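You operate a simulated robot arm through the tools that you are given. There is no shell and no other tool. Be economical: measure what you need, move in short steps, check, and stop when the job is done.

You are at the controls of a simulated robot arm. One attempt, no reset.

TASK
Zero the check scale, load the 500 g weight and trim the display to 0.500 kg.
Fine: the weight goes back on the green mat.
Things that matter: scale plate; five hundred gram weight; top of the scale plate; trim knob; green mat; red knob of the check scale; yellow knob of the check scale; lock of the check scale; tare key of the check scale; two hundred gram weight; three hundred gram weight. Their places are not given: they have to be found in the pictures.

Only the result counts: the job must be done as asked and must still hold three seconds after the hand-in. Knocking over, shifting, dropping, spilling or breaking anything else fails it.

THE ROBOT
A 6-joint arm with a two-finger parallel gripper, fixed in place. Base frame: the origin is at the foot of the arm, x ahead of it, y to its left, z up. Units: m, rad, N and s.
With the tool pointing down near the work surface it reaches from about 0.24 to 0.66 m from the base axis. Its first joint turns from -1.152 to 1.152 rad. Payload 2.9 kg.
The tool frame sits at the grasp point between the pads (the TCP): z along the fingers, y along the line on which they close. The tips reach 0.03 m beyond it. The gripper opens to 0.11 m. The fingers are 0.02 m wide and 0.01 m thick; the gripper's body (0.048 by 0.112 m) begins 0.055 m behind the TCP.
Orientation is that of the tool frame in the base frame, as a unit quaternion [x, y, z, w]. With the fingers straight down and closing along the base's y, the tool's x points along the base's -x, its y along +y and its z along -z.

THE INTERFACE
- The arm moves only by the tool play_rows. Its argument "plan" is a list of rows, each a list of 3 entries, a list of its own where there are three numbers: the turn, a rotation vector about the base's x, y, z in units of 6 degrees (1.0 is 6 degrees), then the shift along the base's x, y, z in units of 30 mm (1.0 is 30 mm), then the opening, from 0 (shut) to 1 (fully open). In form: [[[rx, ry, rz], [x, y, z], hand], ...]. A call has 1 to 10 rows; each row shifts and turns the commanded pose from where the row before left it. A call with a number of a shift or a turn outside -1 to 1 is refused whole. Each row takes 0.2 s and may step no farther than 0.05 m and 0.15 rad from the row before; otherwise, or with a gripper value out of range, the whole call is refused. A pose out of reach is approached as far as the arm can. The call stops where the force on the tool passes 70 N (or 10 N more than at its start, if that is more) or the arm is blocked; 0.2 s more then pass. The fingers move at their own pace (about 0.108 m/s each) and stop on an object; they squeeze with about 40 N. The grip force told is the motor's: it shows also when the fingers shut on nothing. Time passes only in rows, and 0.2 s behind the last, so rows that do not move let the fingers close. The reply holds the time, the measured pose of the TCP, the force on the tool along the base axes, the opening and the grip force, in the units named above and with some noise, and new pictures: "show" is both (left out), scene, wrist or none.
- Cameras (640 x 400 px; columns grow to the right, rows downward): "scene" is fixed at [0.1012, 0.4526, 1.4034]; the picture's right is [-0.50, -0.87, 0.00], its down [-0.34, 0.19, -0.92] and it looks along [0.80, -0.46, -0.39] (base axes); focal length 264 px, centre (320, 200). "wrist" rides on the gripper at [-0.036, 0, -0.057] in the tool frame; the picture's right is [0.00, -1.00, 0.00], its down [0.97, 0.00, -0.24] and it looks along [0.24, 0.00, 0.97] (tool axes); focal length 218 px, centre (320, 200).
- point_at(camera, pixels): for up to 12 pixels [column, row] of the newest picture of that camera ("zoom" is the newest enlarged one), the place [x, y, z] in the base frame of the surface seen there, good to about 0.002 m. It takes no simulated time.
- zoom(camera, box): a new picture of the part [left, top, right, bottom] of that camera's present view, enlarged. It takes no simulated time.
- job_done(): hands the job in; it is judged then, once.

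Go step by step. Measure first, check grasps and placings, and put right what went wrong. The budget is 80 turns and 120 pictures, counting those below and the enlarged ones. Unless the task says otherwise, let go and move clear before handing in, and close with one line.

The tools are called after "Emit:" as name(argument=value, ...) on one line, values as JSON. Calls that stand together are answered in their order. play_rows: Moves the arm, as the interface text tells. Its arguments: {"type":"object","properties":{"plan":{"type":"array"},"show":{"type":"string","enum":["both","scene","wrist","none"]}},"required":["plan"]} The other tools are called the same way: point_at (camera, pixels) gives the place of the surface under pixels of a picture; zoom (camera, box) takes an enlarged picture of a part of a camera's view; job_done () hands the job in.

At the start:

```text
t: 0.0
eef_pos: [0.4127, 0.0424, 1.2817]
tcp_rot: [0.0, 1.0, 0.0, 0.0]
contact_force: [0.2, -0.2, 0.7]
width: 0.1101
grip_force: 0.1
```

scene: 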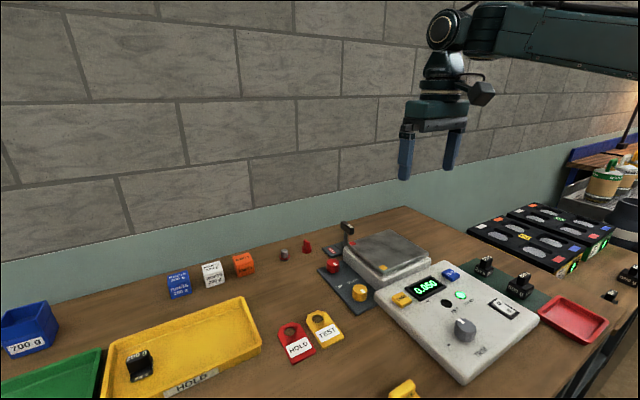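
wrist: 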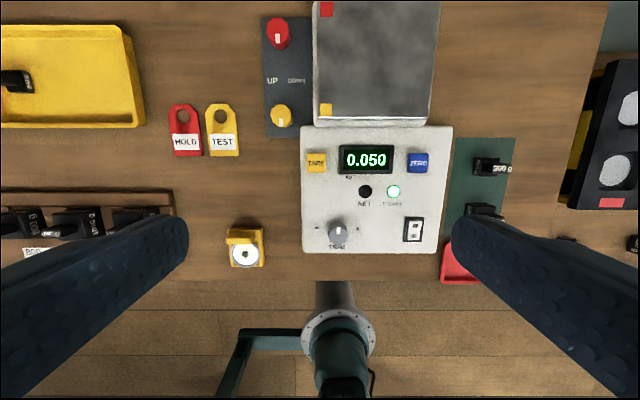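

The display reads 0.050 at scene (425,287), and the weights stand on the green mat near (500,280). I'll enlarge these areas before measuring.

Emit:
zoom(camera="scene", box=[310, 200, 470, 300])

Emit:
zoom(camera="scene", box=[390, 230, 630, 380])

Emit:
zoom(camera="wrist", box=[240, 0, 520, 280])

Emit:
zoom(camera="wrist", box=[430, 130, 640, 290])

```text
4.00 times, centred on (390, 250) of scene
```

zoom: 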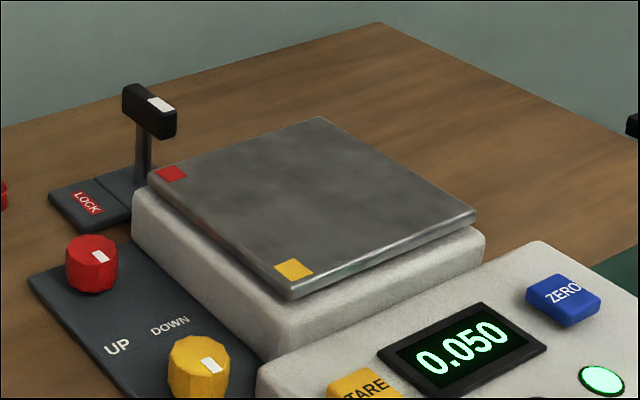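

```text
2.67 times, centred on (510, 305) of scene
```

zoom: 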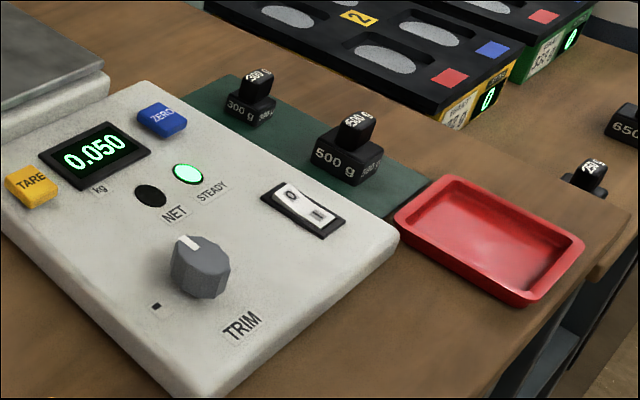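

```text
1.43 times, centred on (380, 140) of wrist
```

zoom: 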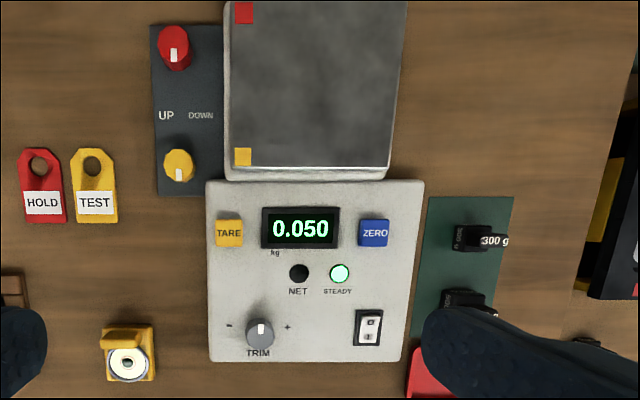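

```text
2.50 times, centred on (535, 210) of wrist
```

zoom: 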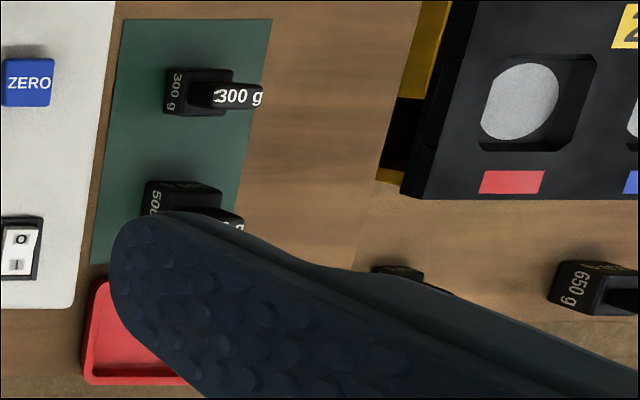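

Measuring the plate corners and red/yellow markers, the keys, knobs and weights from scene pixels.

Emit:
point_at(camera="scene", pixels=[[353, 243], [384, 267], [426, 253], [389, 231], [451, 273], [401, 299], [332, 266], [359, 291], [350, 226], [332, 251], [385, 250], [420, 268]])

Emit:
point_at(camera="scene", pixels=[[464, 325], [461, 320], [470, 348], [523, 276], [520, 288], [486, 260], [484, 268], [508, 310], [499, 305], [530, 300], [546, 297], [472, 270]])

Emit:
point_at(camera="wrist", pixels=[[338, 230], [338, 222], [418, 162], [316, 162], [413, 222], [413, 237], [458, 140], [512, 140], [445, 240], [484, 165], [478, 208], [278, 38]])

```text
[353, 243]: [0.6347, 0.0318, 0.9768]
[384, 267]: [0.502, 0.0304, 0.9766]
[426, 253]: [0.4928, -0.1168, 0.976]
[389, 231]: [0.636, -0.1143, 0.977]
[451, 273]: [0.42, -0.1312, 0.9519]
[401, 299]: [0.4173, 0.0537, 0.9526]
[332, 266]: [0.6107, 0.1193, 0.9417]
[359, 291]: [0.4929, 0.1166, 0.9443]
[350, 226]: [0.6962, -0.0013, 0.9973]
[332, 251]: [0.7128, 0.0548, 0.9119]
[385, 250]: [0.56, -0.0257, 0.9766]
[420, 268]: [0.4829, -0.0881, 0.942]
```

```text
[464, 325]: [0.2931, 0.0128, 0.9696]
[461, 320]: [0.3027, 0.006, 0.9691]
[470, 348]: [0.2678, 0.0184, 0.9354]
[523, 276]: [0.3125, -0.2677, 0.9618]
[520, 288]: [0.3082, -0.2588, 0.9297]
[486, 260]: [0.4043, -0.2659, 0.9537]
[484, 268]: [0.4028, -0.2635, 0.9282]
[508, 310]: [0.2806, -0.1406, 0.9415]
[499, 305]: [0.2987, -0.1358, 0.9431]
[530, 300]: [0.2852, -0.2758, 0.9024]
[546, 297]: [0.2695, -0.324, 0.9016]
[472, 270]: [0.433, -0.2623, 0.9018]
```

```text
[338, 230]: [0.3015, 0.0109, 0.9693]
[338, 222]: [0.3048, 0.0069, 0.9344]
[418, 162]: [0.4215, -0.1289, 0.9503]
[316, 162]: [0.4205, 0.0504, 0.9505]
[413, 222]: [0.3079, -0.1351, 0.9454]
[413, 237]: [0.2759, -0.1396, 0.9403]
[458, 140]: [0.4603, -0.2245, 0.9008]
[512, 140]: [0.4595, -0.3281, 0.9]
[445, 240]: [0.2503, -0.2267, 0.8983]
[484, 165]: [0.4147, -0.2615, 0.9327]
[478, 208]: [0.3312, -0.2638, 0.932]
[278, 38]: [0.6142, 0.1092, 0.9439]
```

The plate is level at z≈0.977. The ZERO key top is at (0.421,-0.130,0.951). I'll go above it with the hand shut.

Emit:
play_rows(plan=[[[0, 0, 0], [0.05, -0.96, -1], 0], [[0, 0, 0], [0.05, -0.96, -1], 0], [[0, 0, 0], [0.05, -0.96, -1], 0], [[0, 0, 0], [0.05, -0.96, -1], 0], [[0, 0, 0], [0.05, -0.96, -1], 0], [[0, 0, 0], [0.05, -0.96, -1], 0], [[0, 0, 0], [0, 0, -1], 0], [[0, 0, 0], [0, 0, -1], 0], [[0, 0, 0], [0, 0, -1], 0]])

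```text
t: 2.0
eef_pos: [0.4221, -0.1295, 1.0104]
tcp_rot: [0.001, 1.0, 0.0, 0.001]
contact_force: [-0.1, 0.7, 0.2]
width: 0.0
grip_force: 37.8
```

scene: 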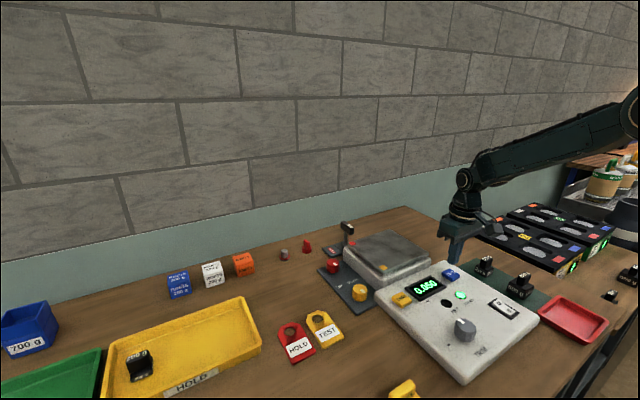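
wrist: 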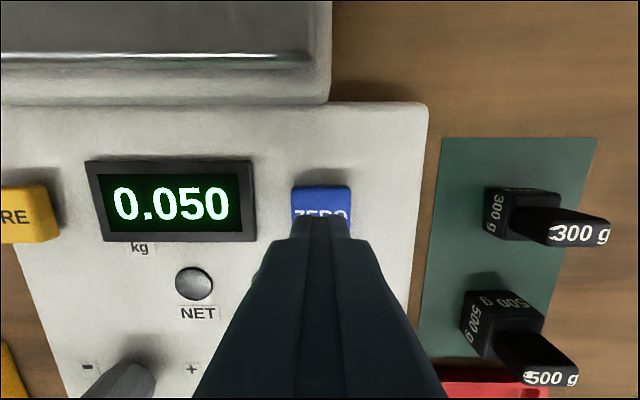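

The tips are above ZERO (wrist 320,205). I'll press down in small steps and come back up.

Emit:
play_rows(plan=[[[0, 0, 0], [0, 0, -0.9], 0], [[0, 0, 0], [0, 0, -0.12], 0], [[0, 0, 0], [0, 0, -0.07], 0], [[0, 0, 0], [0, 0, 0], 0]])

```text
t: 3.0
eef_pos: [0.4221, -0.1298, 0.98]
tcp_rot: [0.0, 1.0, 0.0, 0.001]
contact_force: [0.7, 0.6, 1.3]
width: 0.0001
grip_force: 38.0
```

scene: 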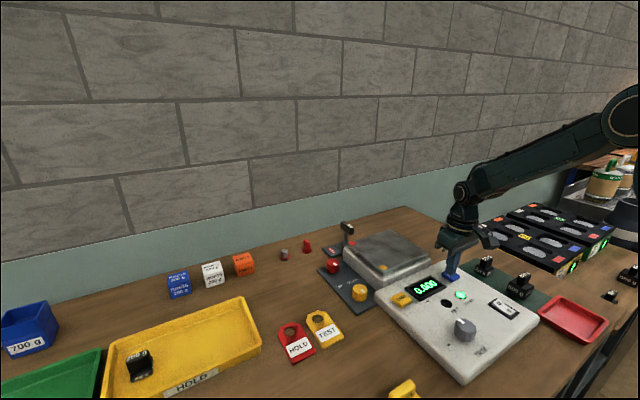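
wrist: 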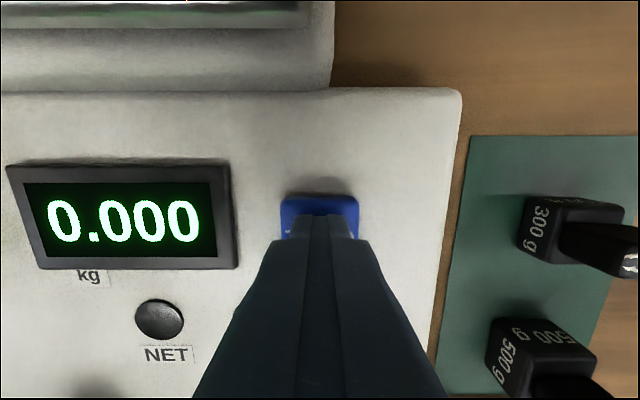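

Display reads 0.000. I'll lift off and move above the weights to look at the 500 g.

Emit:
play_rows(plan=[[[0, 0, 0], [0, 0, 1], 0], [[0, 0, 0], [0, 0, 1], 0], [[0, 0, 0], [0, 0, 1], 0], [[0, 0, 0], [-0.6, -0.9, 0.9], 0.4], [[0, 0, 0], [-0.8, -0.9, 0.5], 0.8], [[0, 0, 0], [-0.8, -0.9, 0], 0.8], [[0, 0, 0], [-0.8, -0.9, 0], 0.8], [[0, 0, 0], [-0.8, -0.9, 0], 0.8], [[0, 0, 0], [0, 0, 0], 0.8]])

```text
t: 5.0
eef_pos: [0.3073, -0.2648, 1.1101]
tcp_rot: [0.0, 1.0, 0.001, 0.0]
contact_force: [0.3, 0.2, -0.2]
width: 0.0879
grip_force: 0.1
```

scene: 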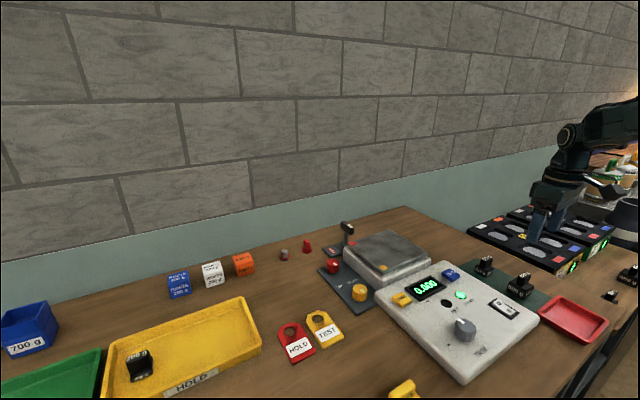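
wrist: 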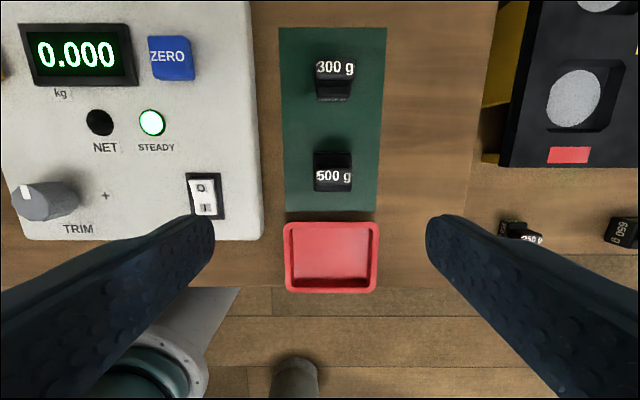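

Emit:
zoom(camera="wrist", box=[270, 130, 400, 220])

Emit:
point_at(camera="wrist", pixels=[[318, 176], [349, 176], [333, 176], [333, 160], [320, 160], [345, 160], [333, 190], [333, 68], [376, 206], [285, 208], [333, 170], [333, 182]])

```text
4.44 times, centred on (335, 175) of wrist
```

zoom: 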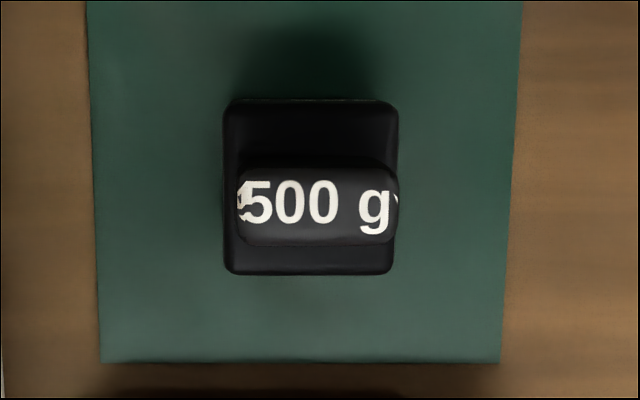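

```text
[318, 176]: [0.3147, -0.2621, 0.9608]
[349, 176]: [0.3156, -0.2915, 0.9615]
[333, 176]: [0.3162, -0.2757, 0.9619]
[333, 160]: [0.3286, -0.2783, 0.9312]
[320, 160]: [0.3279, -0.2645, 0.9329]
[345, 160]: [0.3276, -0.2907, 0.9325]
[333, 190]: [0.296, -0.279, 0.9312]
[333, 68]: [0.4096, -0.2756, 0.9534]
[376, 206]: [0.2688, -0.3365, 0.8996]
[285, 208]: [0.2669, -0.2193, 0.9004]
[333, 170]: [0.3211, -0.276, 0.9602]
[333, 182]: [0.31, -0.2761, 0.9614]
```

The 500 g weight's body is centred near (0.313,-0.277), top z 0.932, handle to 0.962. I'll descend around its body, stopping to check before closing.

Emit:
play_rows(plan=[[[0, 0, 0], [0.2, -0.4, 0], 0.6], [[0, 0, 0], [0, 0, -0.8], 0.6], [[0, 0, 0], [0, 0, -0.8], 0.6], [[0, 0, 0], [0, 0, -1], 0.6], [[0, 0, 0], [0, 0, -1], 0.6], [[0, 0, 0], [0, 0, -1], 0.6], [[0, 0, 0], [0, 0, -1], 0.6], [[0, 0, 0], [0, 0, 0], 0.6]])

```text
t: 6.8
eef_pos: [0.3147, -0.2762, 0.9415]
tcp_rot: [0.001, 1.0, 0.001, 0.001]
contact_force: [0.3, -0.1, 0.5]
width: 0.0659
grip_force: 0.0
```

scene: 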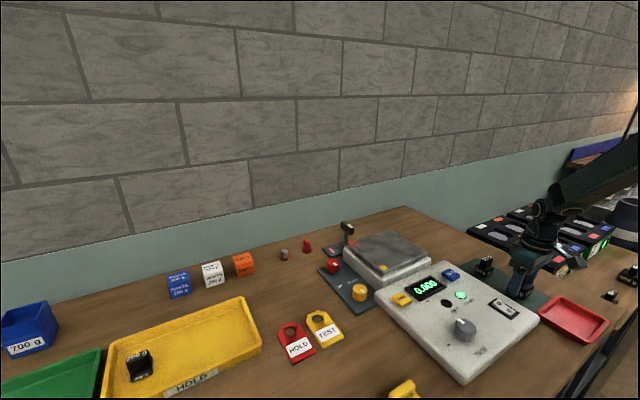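
wrist: 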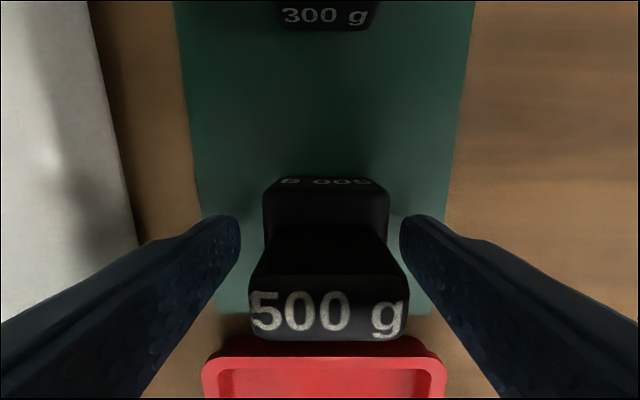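

The fingers straddle the body (wrist 265–395). Closing and lifting.

Emit:
play_rows(plan=[[[0, 0, 0], [0, 0, 0], 0.2], [[0, 0, 0], [0, 0, 0], 0.2], [[0, 0, 0], [0, 0, 0], 0.2], [[0, 0, 0], [0, 0, 0.5], 0.2], [[0, 0, 0], [0, 0, 1], 0.2], [[0, 0, 0], [0, 0, 1], 0.2], [[0, 0, 0], [0, 0, 1], 0.2], [[0, 0, 0], [0, 0, 1], 0.2], [[0, 0, 0], [0, 0, 0], 0.2]])

```text
t: 8.8
eef_pos: [0.3145, -0.2769, 1.0771]
tcp_rot: [0.0, 1.0, 0.001, 0.0]
contact_force: [0.1, 0.3, -4.3]
width: 0.0425
grip_force: 40.5
```

scene: 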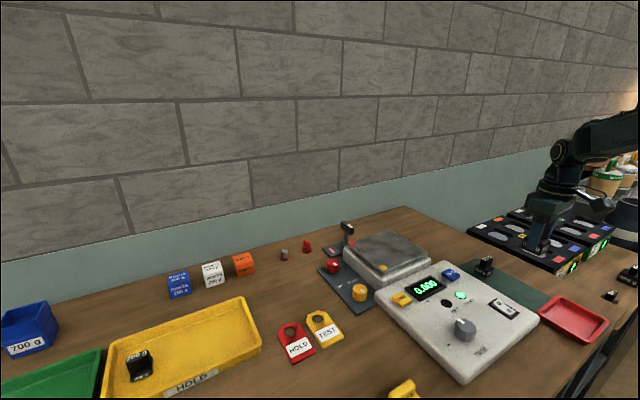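
wrist: 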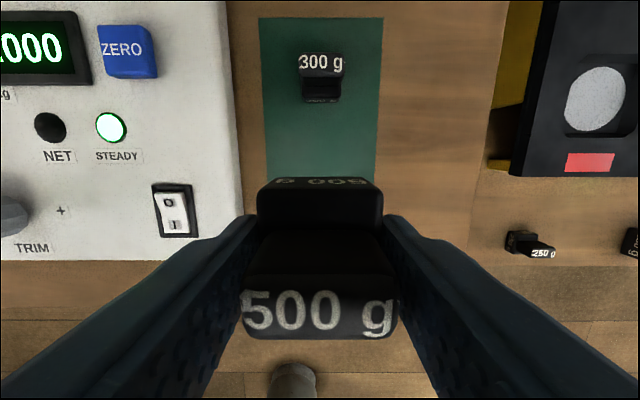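

Weight is held (4.5 N). Carrying it over the plate centre (0.565,-0.042).

Emit:
play_rows(plan=[[[0, 0, 0], [0.93, 0.87, 0], 0.2], [[0, 0, 0], [0.93, 0.87, 0], 0.2], [[0, 0, 0], [0.93, 0.87, 0], 0.2], [[0, 0, 0], [0.93, 0.87, 0], 0.2], [[0, 0, 0], [0.93, 0.87, 0], 0.2], [[0, 0, 0], [0.93, 0.87, 0], 0.2], [[0, 0, 0], [0.93, 0.87, 0], 0.2], [[0, 0, 0], [0.93, 0.87, 0], 0.2], [[0, 0, 0], [0.93, 0.87, 0], 0.2], [[0, 0, 0], [0, 0, 0], 0.2]])

```text
t: 11.0
eef_pos: [0.5657, -0.0398, 1.077]
tcp_rot: [0.0, 1.0, 0.0, 0.001]
contact_force: [-0.1, 0.2, -4.9]
width: 0.0428
grip_force: 39.9
```

scene: 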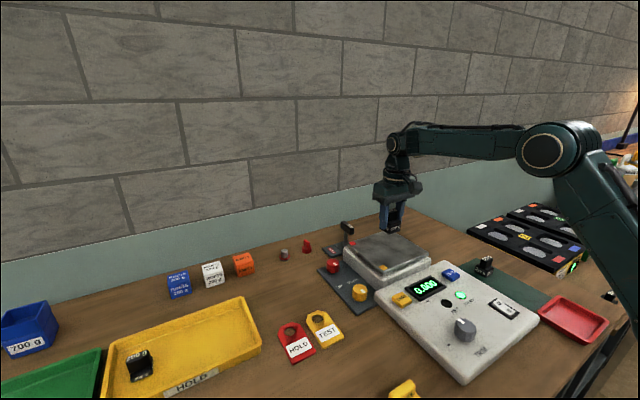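
wrist: 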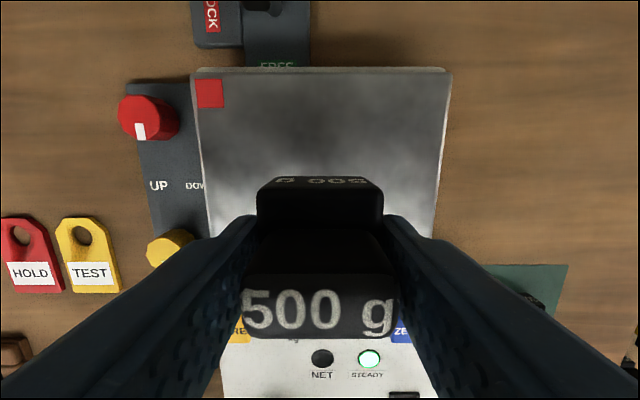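

The weight is over the plate centre with ~58 mm to go. Lowering with gentle last steps.

Emit:
play_rows(plan=[[[0, 0, 0], [0, 0, -1], 0.2], [[0, 0, 0], [0, 0, -0.7], 0.2], [[0, 0, 0], [0, 0, -0.15], 0.2], [[0, 0, 0], [0, 0, -0.07], 0.2], [[0, 0, 0], [0, 0, 0], 0.2]])

```text
t: 12.2
eef_pos: [0.5664, -0.0416, 1.0202]
tcp_rot: [0.001, 1.0, 0.0, 0.0]
contact_force: [0.8, 0.0, -4.4]
width: 0.0427
grip_force: 40.2
```

scene: 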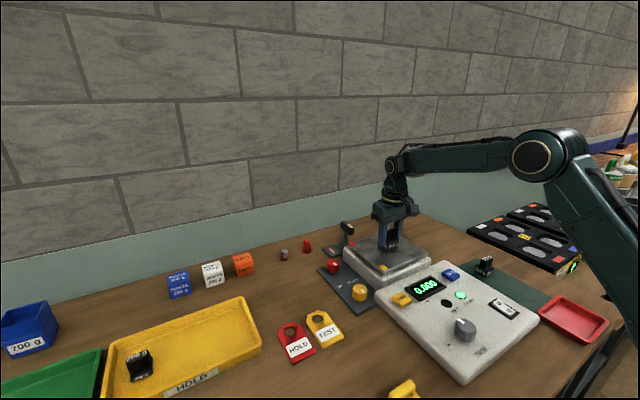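
wrist: 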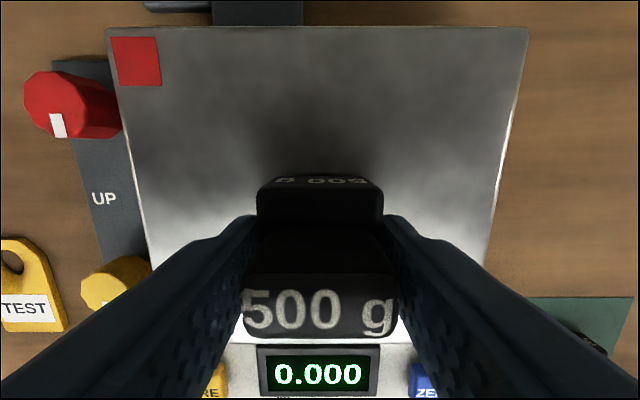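

Still 0.000 and full weight carried, so no contact yet. Down in 1 mm steps.

Emit:
play_rows(plan=[[[0, 0, 0], [0, 0, -0.03], 0.2], [[0, 0, 0], [0, 0, -0.03], 0.2], [[0, 0, 0], [0, 0, 0], 0.2]], show="wrist")

```text
t: 13.0
eef_pos: [0.5653, -0.042, 1.0187]
tcp_rot: [-0.001, 1.0, 0.0, 0.0]
contact_force: [-0.3, 0.2, -5.2]
width: 0.0425
grip_force: 39.8
```

wrist: 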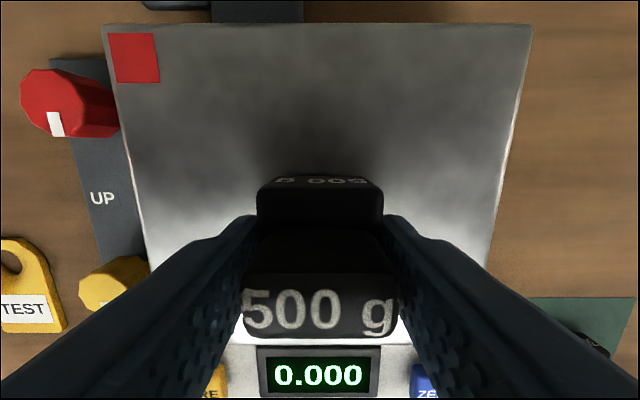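

Emit:
play_rows(plan=[[[0, 0, 0], [0, 0, -0.03], 0.2], [[0, 0, 0], [0, 0, -0.03], 0.2], [[0, 0, 0], [0, 0, 0], 0.2]], show="wrist")

```text
t: 13.8
eef_pos: [0.5638, -0.0409, 1.019]
tcp_rot: [0.001, 1.0, 0.0, 0.002]
contact_force: [0.5, 1.5, 8.8]
width: 0.0427
grip_force: 39.9
```

wrist: 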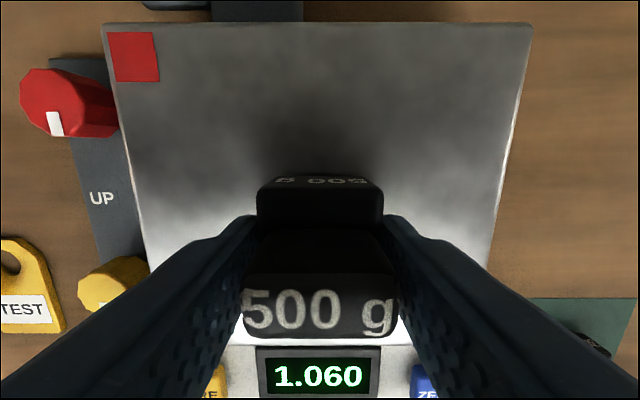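

The weight is seated on the plate (reads 1.060 under push). Releasing and rising, then going back to view the display and trim knob.

Emit:
play_rows(plan=[[[0, 0, 0], [0, 0, 0], 0.6], [[0, 0, 0], [0, 0, 0], 0.6], [[0, 0, 0], [0, 0, 1], 0.6], [[0, 0, 0], [0, 0, 1], 0.6], [[0, 0, 0], [0, 0, 1], 0.6], [[0, 0, 0], [-1, 0.2, 0.5], 0.6], [[0, 0, 0], [-1, 0.2, 0], 0.6], [[0, 0, 0], [-1, 0.2, 0], 0.6], [[0, 0, 0], [-1, 0.2, 0], 0.6]])

```text
t: 15.8
eef_pos: [0.4437, -0.0188, 1.1226]
tcp_rot: [0.0, 1.0, 0.0, 0.0]
contact_force: [0.3, 0.6, -0.4]
width: 0.0661
grip_force: 0.0
```

scene: 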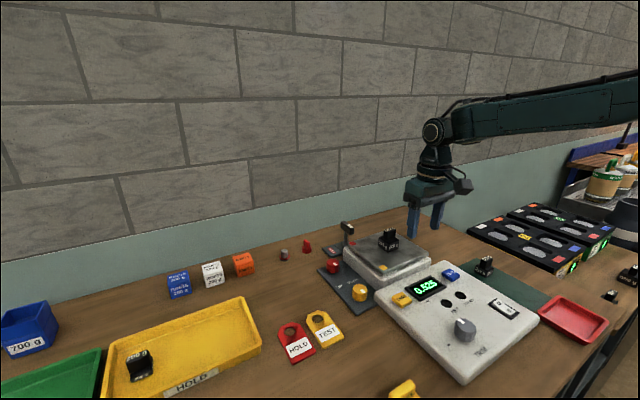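
wrist: 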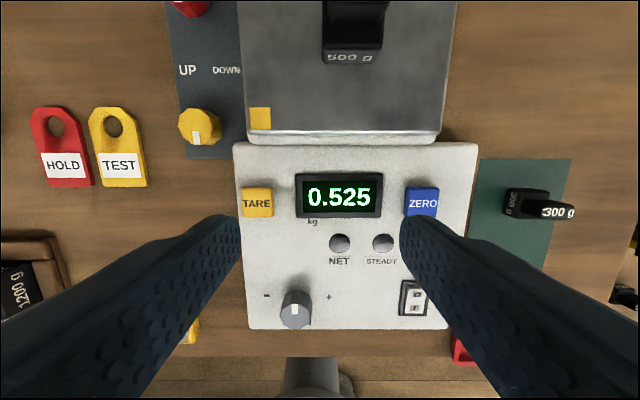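

Display shows 0.525, STEADY not lit yet. I'll measure the knob and move above it.

Emit:
zoom(camera="wrist", box=[250, 270, 350, 340])

Emit:
play_rows(plan=[[[0, 0, 0], [-1, 0.3, 0], 0.6], [[0, 0, 0], [-1, 0.3, 0], 0.6], [[0, 0, 0], [-1, 0.3, 0], 0.6], [[0, 0, 0], [-0.9, 0.2, 0], 0.6], [[0, 0, 0], [0, 0, 0], 0.6]])

```text
5.71 times, centred on (300, 305) of wrist
```

zoom: 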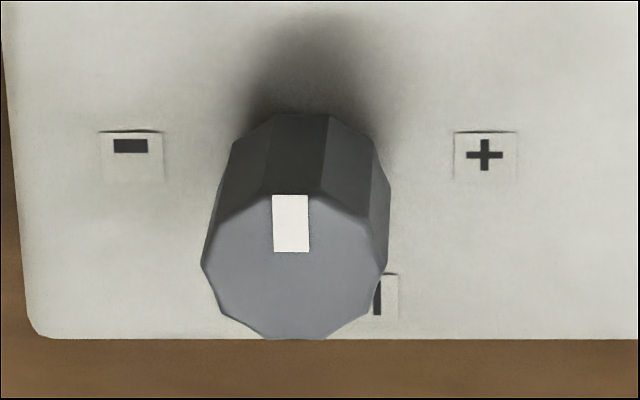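

```text
t: 17.0
eef_pos: [0.3257, 0.0148, 1.1243]
tcp_rot: [0.001, 1.0, 0.0, 0.0]
contact_force: [-0.4, 0.6, 0.1]
width: 0.0659
grip_force: 0.1
```

scene: 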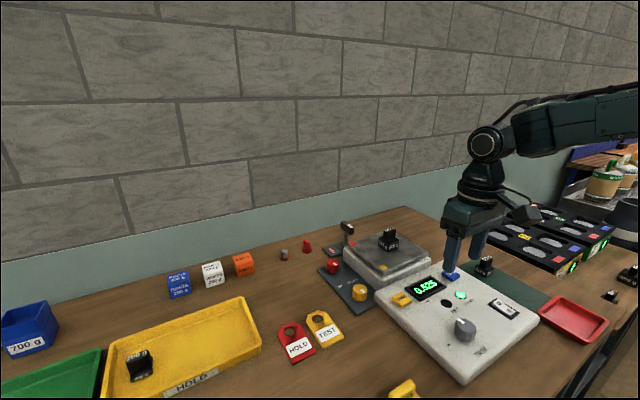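
wrist: 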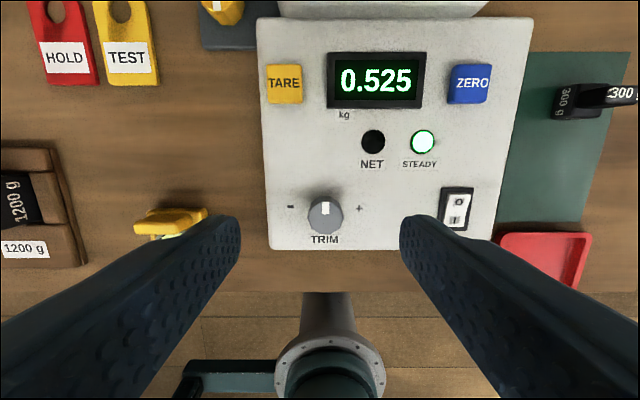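

Steady at 0.525. Measuring the knob at wrist (325,216).

Emit:
zoom(camera="wrist", box=[280, 180, 370, 250])

Emit:
point_at(camera="wrist", pixels=[[325, 218], [312, 218], [339, 218], [325, 204], [325, 231], [325, 209], [289, 208], [360, 208]])

```text
5.71 times, centred on (325, 215) of wrist
```

zoom: 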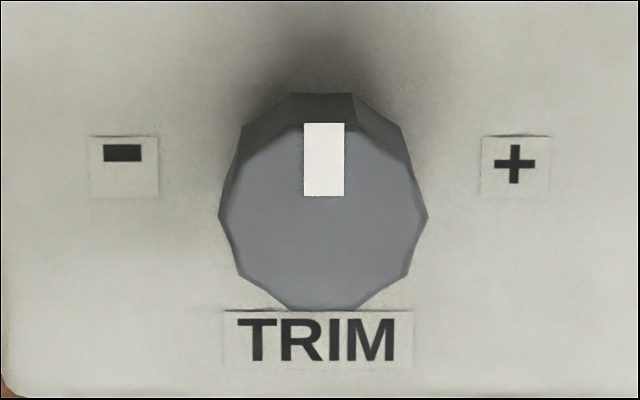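

```text
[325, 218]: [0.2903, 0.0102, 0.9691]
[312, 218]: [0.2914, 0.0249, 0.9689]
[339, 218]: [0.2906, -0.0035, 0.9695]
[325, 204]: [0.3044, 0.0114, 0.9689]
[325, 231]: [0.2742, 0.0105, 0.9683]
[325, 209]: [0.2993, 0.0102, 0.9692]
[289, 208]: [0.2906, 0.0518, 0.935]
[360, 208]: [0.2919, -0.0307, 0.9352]
```

Knob centre (0.290,0.0105), top 0.969, diameter about 0.036. Descending around it.

Emit:
play_rows(plan=[[[0, 0, 0], [-0.6, -0.07, -0.8], 0.6], [[0, 0, 0], [-0.59, -0.07, -0.8], 0.6], [[0, 0, 0], [0, 0, -0.9], 0.6], [[0, 0, 0], [0, 0, -0.9], 0.6], [[0, 0, 0], [0, 0, -0.9], 0.6], [[0, 0, 0], [0, 0, -0.67], 0.6], [[0, 0, 0], [0, 0, 0], 0.6]])

```text
t: 18.6
eef_pos: [0.2933, 0.0116, 0.9738]
tcp_rot: [0.0, 1.0, 0.0, 0.002]
contact_force: [0.7, -0.1, -1.1]
width: 0.0661
grip_force: 0.0
```

scene: 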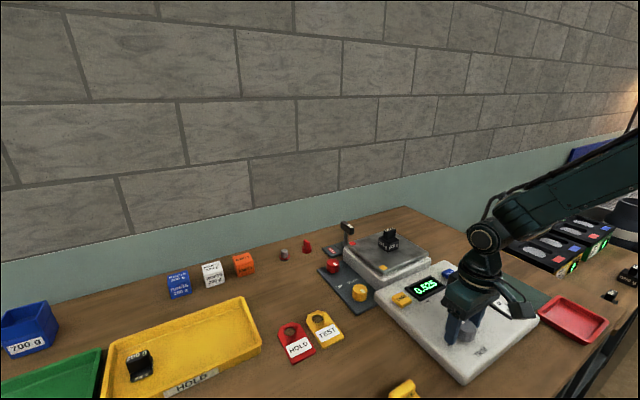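
wrist: 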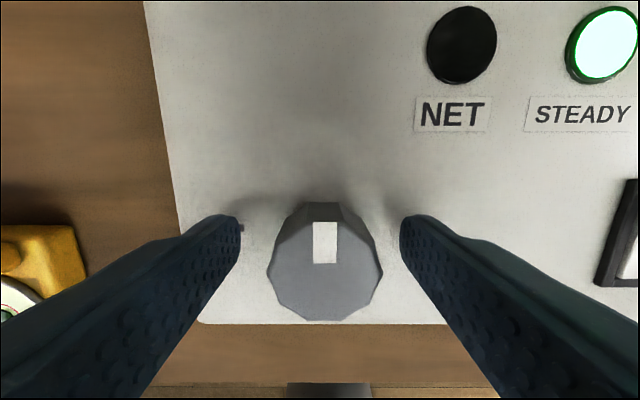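

Checking centring of the knob between the fingers.

Emit:
point_at(camera="wrist", pixels=[[325, 230], [325, 317], [270, 270], [379, 270]])

```text
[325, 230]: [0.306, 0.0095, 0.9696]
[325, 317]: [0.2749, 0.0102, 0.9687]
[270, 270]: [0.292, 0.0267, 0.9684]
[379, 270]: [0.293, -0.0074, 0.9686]
```

Centre is (0.2905,0.0097); I'll nudge there, close, and turn one 6° step counter-clockwise (toward "−").

Emit:
play_rows(plan=[[[0, 0, 0], [-0.09, -0.05, 0], 0.6], [[0, 0, 0], [0, 0, 0], 0.2], [[0, 0, 0], [0, 0, 0], 0.2], [[0, 0, 0], [0, 0, 0], 0.2], [[0, 0, 1], [0, 0, 0], 0.2], [[0, 0, 0], [0, 0, 0], 0.2], [[0, 0, 0], [0, 0, 0], 0.2]])

Emit:
zoom(camera="scene", box=[390, 260, 490, 320])

```text
t: 20.2
eef_pos: [0.2895, 0.0103, 0.9737]
tcp_rot: [-0.053, 0.999, 0.0, 0.0]
contact_force: [-1.8, 1.6, -15.5]
width: 0.0381
grip_force: 44.3
```

scene: 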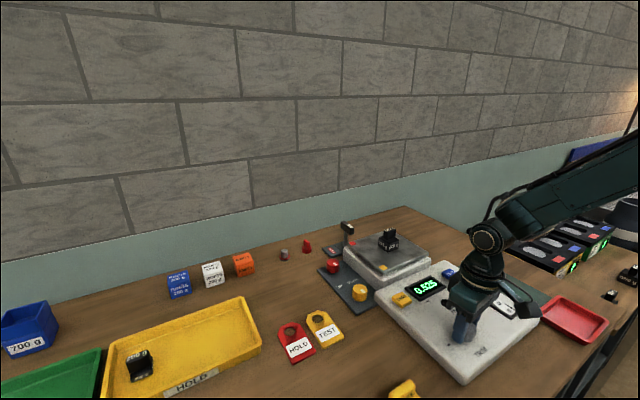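
wrist: 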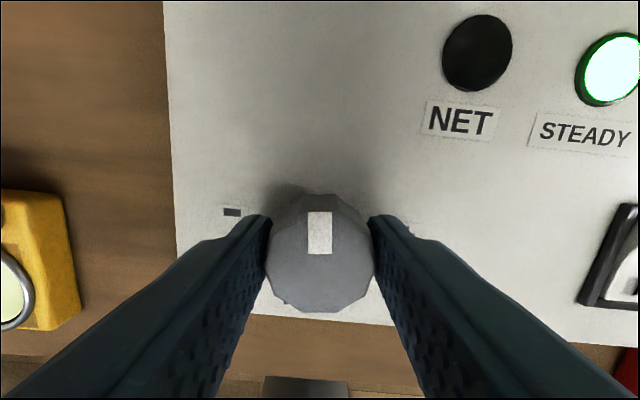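

```text
6.40 times, centred on (440, 290) of scene
```

zoom: 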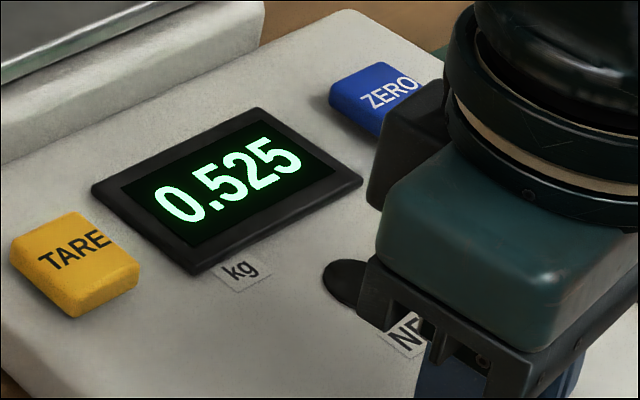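

The knob turns with the gripper but the display still shows 0.525 after 6°. Turning another 12°.

Emit:
play_rows(plan=[[[0, 0, 1], [0, 0, 0], 0.2], [[0, 0, 1], [0, 0, 0], 0.2], [[0, 0, 0], [0, 0, 0], 0.2], [[0, 0, 0], [0, 0, 0], 0.2], [[0, 0, 0], [0, 0, 0], 0.2]], show="wrist")

Emit:
zoom(camera="scene", box=[390, 260, 490, 320])

```text
t: 21.4
eef_pos: [0.2909, 0.0097, 0.9719]
tcp_rot: [-0.158, 0.988, 0.001, 0.001]
contact_force: [3.7, 7.8, -0.5]
width: 0.0379
grip_force: 45.3
```

wrist: 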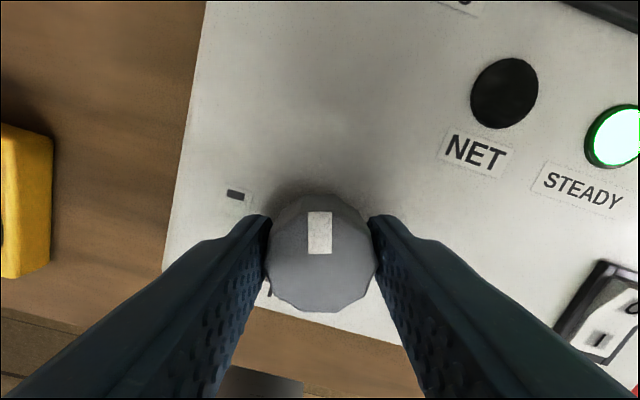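

```text
6.40 times, centred on (440, 290) of scene
```

zoom: 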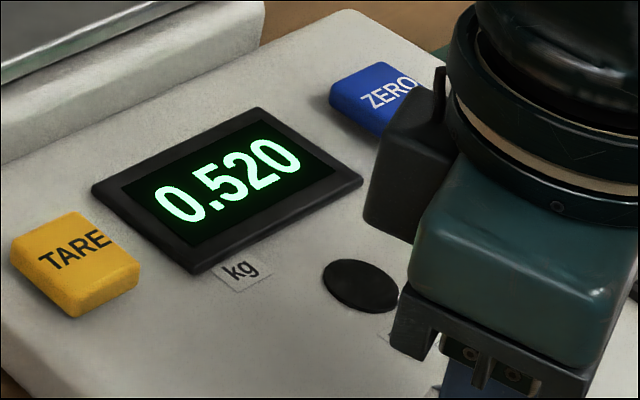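

Display fell to 0.520 after 18°, in 5 g steps. Turning 24° more.

Emit:
play_rows(plan=[[[0, 0, 1], [0, 0, 0], 0.2], [[0, 0, 1], [0, 0, 0], 0.2], [[0, 0, 1], [0, 0, 0], 0.2], [[0, 0, 1], [0, 0, 0], 0.2], [[0, 0, 0], [0, 0, 0], 0.2], [[0, 0, 0], [0, 0, 0], 0.2], [[0, 0, 0], [0, 0, 0], 0.2]], show="wrist")

Emit:
zoom(camera="scene", box=[390, 260, 490, 320])

```text
t: 23.0
eef_pos: [0.291, 0.0095, 0.9729]
tcp_rot: [-0.359, 0.933, 0.0, 0.001]
contact_force: [2.8, 14.2, 4.7]
width: 0.0377
grip_force: 45.5
```

wrist: 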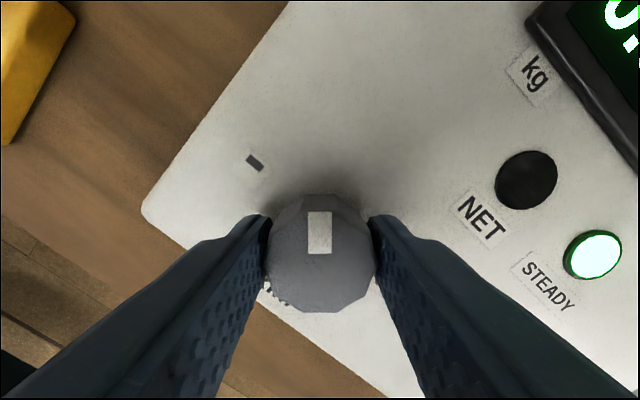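

```text
6.40 times, centred on (440, 290) of scene
```

zoom: 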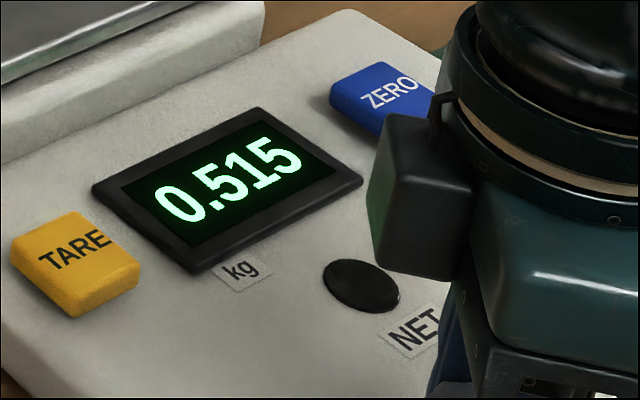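

0.515 at 42°, so about 20° per 5 g. Turning 36° more.

Emit:
play_rows(plan=[[[0, 0, 1], [0, 0, 0], 0.2], [[0, 0, 1], [0, 0, 0], 0.2], [[0, 0, 1], [0, 0, 0], 0.2], [[0, 0, 1], [0, 0, 0], 0.2], [[0, 0, 1], [0, 0, 0], 0.2], [[0, 0, 1], [0, 0, 0], 0.2], [[0, 0, 0], [0, 0, 0], 0.2], [[0, 0, 0], [0, 0, 0], 0.2]], show="wrist")

Emit:
zoom(camera="scene", box=[390, 260, 490, 320])

```text
t: 24.8
eef_pos: [0.2904, 0.0108, 0.9718]
tcp_rot: [-0.63, 0.777, 0.001, 0.0]
contact_force: [9.1, 13.6, -14.6]
width: 0.0376
grip_force: 45.1
```

wrist: 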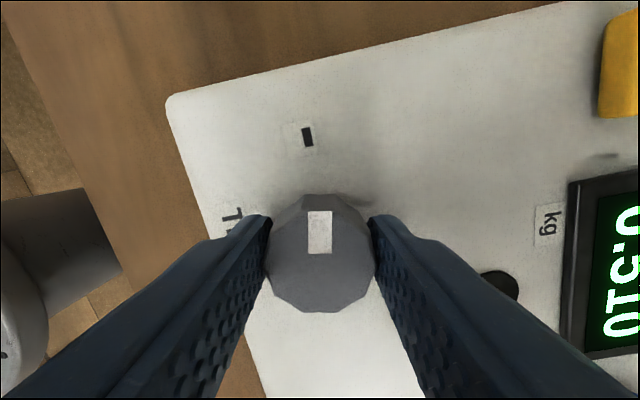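

```text
6.40 times, centred on (440, 290) of scene
```

zoom: 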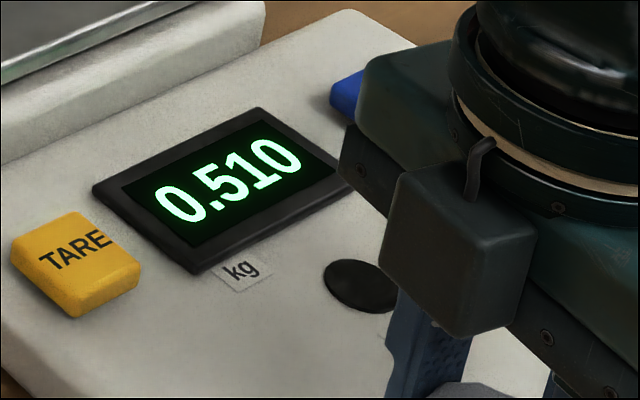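

0.510 at 78°. Turning 24° more.

Emit:
play_rows(plan=[[[0, 0, 1], [0, 0, 0], 0.2], [[0, 0, 1], [0, 0, 0], 0.2], [[0, 0, 1], [0, 0, 0], 0.2], [[0, 0, 1], [0, 0, 0], 0.2], [[0, 0, 0], [0, 0, 0], 0.2], [[0, 0, 0], [0, 0, 0], 0.2], [[0, 0, 0], [0, 0, 0], 0.2]], show="wrist")

Emit:
zoom(camera="scene", box=[390, 260, 490, 320])

```text
t: 26.4
eef_pos: [0.2894, 0.0113, 0.9723]
tcp_rot: [0.778, -0.629, -0.001, 0.0]
contact_force: [3.6, 14.4, -3.9]
width: 0.0377
grip_force: 45.1
```

wrist: 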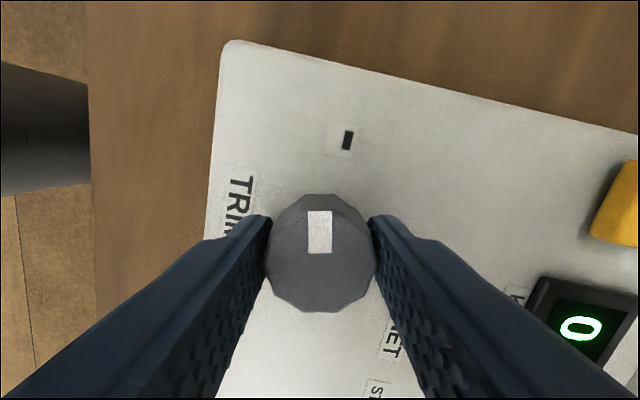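

```text
6.40 times, centred on (440, 290) of scene
```

zoom: 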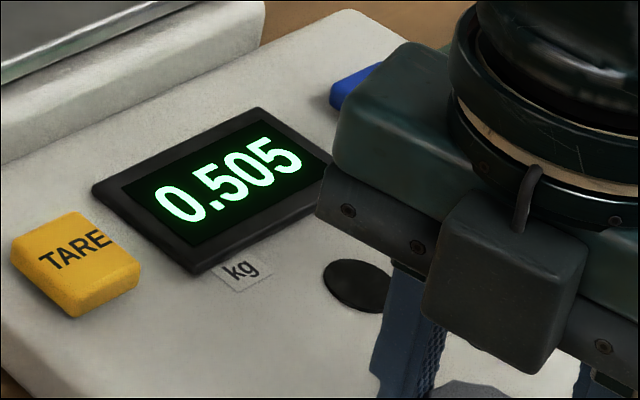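

0.505 at 102°. Turning 12° more.

Emit:
play_rows(plan=[[[0, 0, 1], [0, 0, 0], 0.2], [[0, 0, 1], [0, 0, 0], 0.2], [[0, 0, 0], [0, 0, 0], 0.2], [[0, 0, 0], [0, 0, 0], 0.2], [[0, 0, 0], [0, 0, 0], 0.2]], show="none")

Emit:
zoom(camera="scene", box=[390, 260, 490, 320])

```text
t: 27.6
eef_pos: [0.2896, 0.0104, 0.9733]
tcp_rot: [0.839, -0.544, -0.001, -0.001]
contact_force: [6.9, 12.4, -4.0]
width: 0.0377
grip_force: 45.0
```

```text
6.40 times, centred on (440, 290) of scene
```

zoom: 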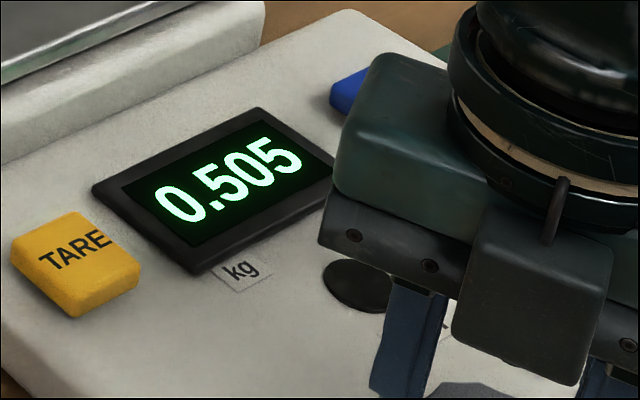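

Still 0.505 at 114°. Another 6°.

Emit:
play_rows(plan=[[[0, 0, 1], [0, 0, 0], 0.2], [[0, 0, 0], [0, 0, 0], 0.2], [[0, 0, 0], [0, 0, 0], 0.2], [[0, 0, 0], [0, 0, 0], 0.2]], show="none")

Emit:
zoom(camera="scene", box=[390, 260, 490, 320])

```text
t: 28.6
eef_pos: [0.2899, 0.0096, 0.9723]
tcp_rot: [0.866, -0.5, -0.001, -0.001]
contact_force: [6.7, 17.4, -3.1]
width: 0.0379
grip_force: 45.3
```

```text
6.40 times, centred on (440, 290) of scene
```

zoom: 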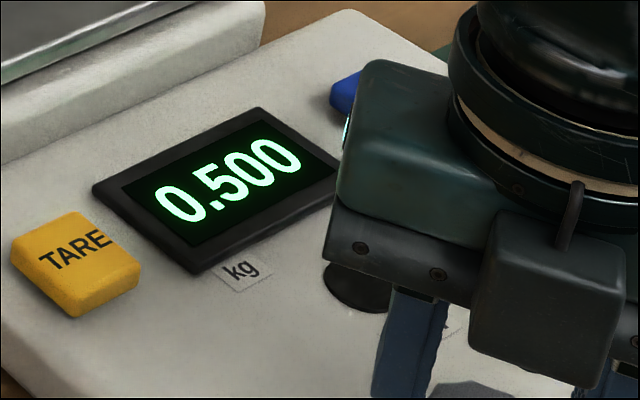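

0.500 reached just now at 120°. With ~26° per step, the band centre is about 10–12° further; turning 10.8° to sit mid-band.

Emit:
play_rows(plan=[[[0, 0, 0.9], [0, 0, 0], 0.2], [[0, 0, 0.9], [0, 0, 0], 0.2], [[0, 0, 0], [0, 0, 0], 0.2], [[0, 0, 0], [0, 0, 0], 0.2], [[0, 0, 0], [0, 0, 0], 0.2]], show="wrist")

Emit:
zoom(camera="scene", box=[390, 260, 490, 320])

```text
t: 29.8
eef_pos: [0.2905, 0.0103, 0.9732]
tcp_rot: [0.91, -0.415, -0.001, 0.001]
contact_force: [-0.9, 13.5, 10.1]
width: 0.0376
grip_force: 45.1
```

wrist: 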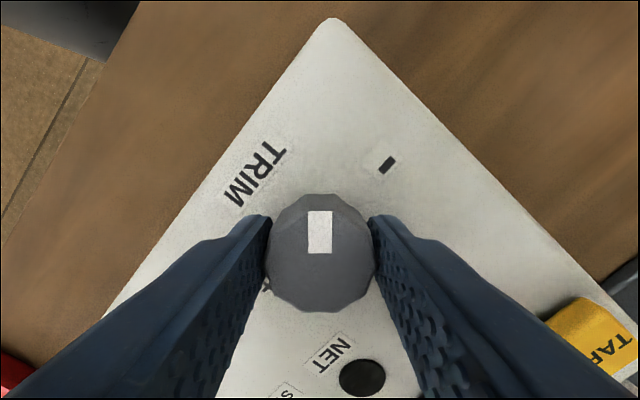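

```text
6.40 times, centred on (440, 290) of scene
```

zoom: 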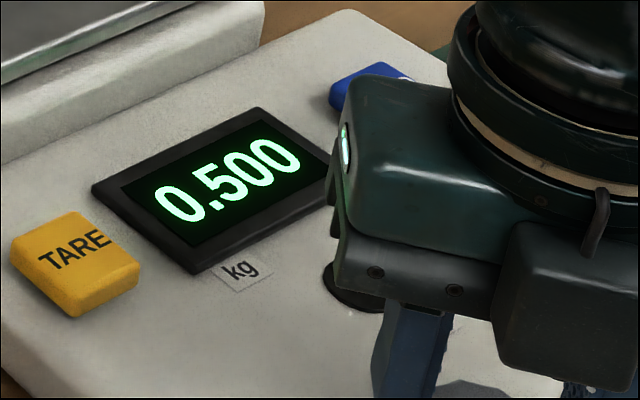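

0.500 mid-band. Opening, rising straight up, then turning the wrist back.

Emit:
play_rows(plan=[[[0, 0, 0], [0, 0, 0], 0.55], [[0, 0, 0], [0, 0, 0], 0.55], [[0, 0, 0], [0, 0, 1], 0.55], [[0, 0, 0], [0, 0, 1], 0.55], [[0, 0, 0], [0, 0, 1], 0.55], [[0, 0, 0], [0, 0, 1], 0.55], [[0, 0, 0], [0, 0, 0.5], 0.55], [[0, 0, -1], [0, 0, 0], 0.55], [[0, 0, -1], [0, 0, 0], 0.55], [[0, 0, -0.8], [0, 0, 0], 0.55]], show="none")

Emit:
play_rows(plan=[[[0, 0, -1], [0, 0, 0], 0.6], [[0, 0, -1], [0, 0, 0], 0.6], [[0, 0, -1], [0, 0, 0], 0.6], [[0, 0, -1], [0, 0, 0], 0.6], [[0, 0, -1], [0, 0, 0], 0.6], [[0, 0, -1], [0, 0, 0], 0.6], [[0, 0, -1], [0, 0, 0], 0.6], [[0, 0, -1], [0, 0, 0], 0.6], [[0, 0, -1], [0, 0, 0], 0.6], [[0, 0, -1], [0, 0, 0], 0.6]], show="none")

Emit:
play_rows(plan=[[[0, 0, -1], [0, 0, 0], 0.6], [[0, 0, -1], [0, 0, 0], 0.6], [[0, 0, -1], [0, 0, 0], 0.6], [[0, 0, -1], [0, 0, 0], 0.6], [[0, 0, -1], [0, 0, 0], 0.6], [[0, 0, -1], [0, 0, 0], 0.6], [[0, 0, -1], [0, 0, 0], 0.6], [[0, 0, -1], [0, 0, 0], 0.6], [[0, 0, -1], [0, 0, 0], 0.6], [[0, 0, 0], [0, 0, 0], 0.6]], show="both")

```text
t: 32.0
eef_pos: [0.2895, 0.0102, 1.1064]
tcp_rot: [0.838, -0.545, 0.0, 0.0]
contact_force: [-0.6, 0.5, 0.9]
width: 0.0604
grip_force: 0.1
```

```text
t: 34.2
eef_pos: [0.2906, 0.0104, 1.1076]
tcp_rot: [-0.453, 0.891, 0.0, 0.0]
contact_force: [-1.0, 0.2, 0.3]
width: 0.0661
grip_force: 0.0
```

```text
t: 36.4
eef_pos: [0.2895, 0.0091, 1.1073]
tcp_rot: [0.001, 1.0, 0.0, 0.0]
contact_force: [-0.3, -1.2, 0.0]
width: 0.0661
grip_force: 0.0
```

scene: 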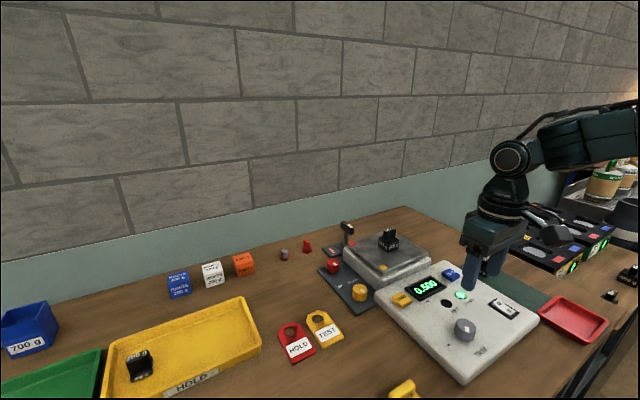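
wrist: 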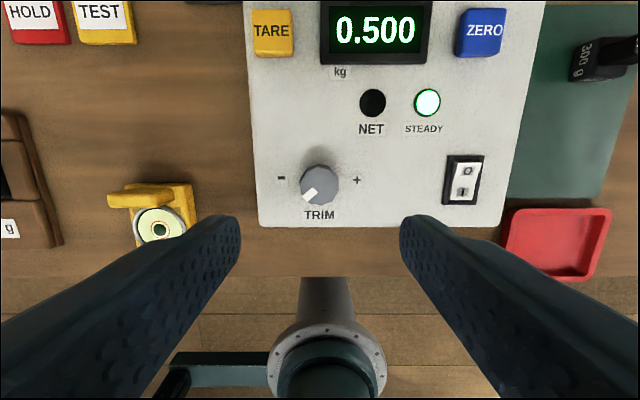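

Steady 0.500, knob stays turned. Going back for the weight.

Emit:
play_rows(plan=[[[0, 0, 0], [0.915, -0.167, 0], 0.6], [[0, 0, 0], [0.915, -0.167, 0], 0.6], [[0, 0, 0], [0.915, -0.167, 0], 0.6], [[0, 0, 0], [0.915, -0.167, 0], 0.6], [[0, 0, 0], [0.915, -0.167, 0], 0.6], [[0, 0, 0], [0.915, -0.167, 0], 0.6], [[0, 0, 0], [0.915, -0.167, 0], 0.6], [[0, 0, 0], [0.915, -0.167, 0], 0.6], [[0, 0, 0], [0.915, -0.167, 0], 0.6], [[0, 0, 0], [0.915, -0.167, 0], 0.6]], show="wrist")

```text
t: 38.6
eef_pos: [0.564, -0.0403, 1.1058]
tcp_rot: [0.0, 1.0, 0.0, 0.001]
contact_force: [-0.7, -0.4, -0.9]
width: 0.066
grip_force: 0.1
```

wrist: 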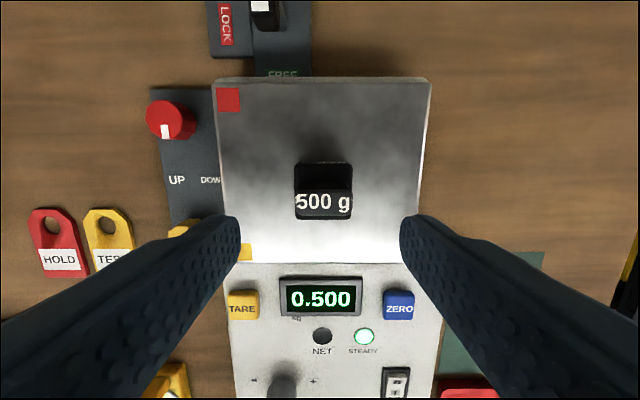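

The weight is at the expected place between the fingers. Descending to z≈1.019.

Emit:
play_rows(plan=[[[0, 0, 0], [0, 0, -1], 0.6], [[0, 0, 0], [0, 0, -1], 0.6], [[0, 0, 0], [0, 0, -0.8], 0.6], [[0, 0, 0], [0, 0, -0.1], 0.6], [[0, 0, 0], [0, 0, 0], 0.6]], show="wrist")

```text
t: 39.8
eef_pos: [0.5653, -0.0405, 1.0199]
tcp_rot: [0.0, 1.0, 0.0, 0.0]
contact_force: [-0.2, 0.1, 0.2]
width: 0.066
grip_force: 0.0
```

wrist: 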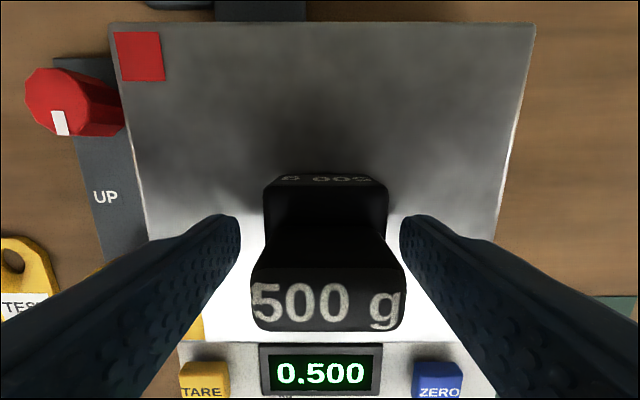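

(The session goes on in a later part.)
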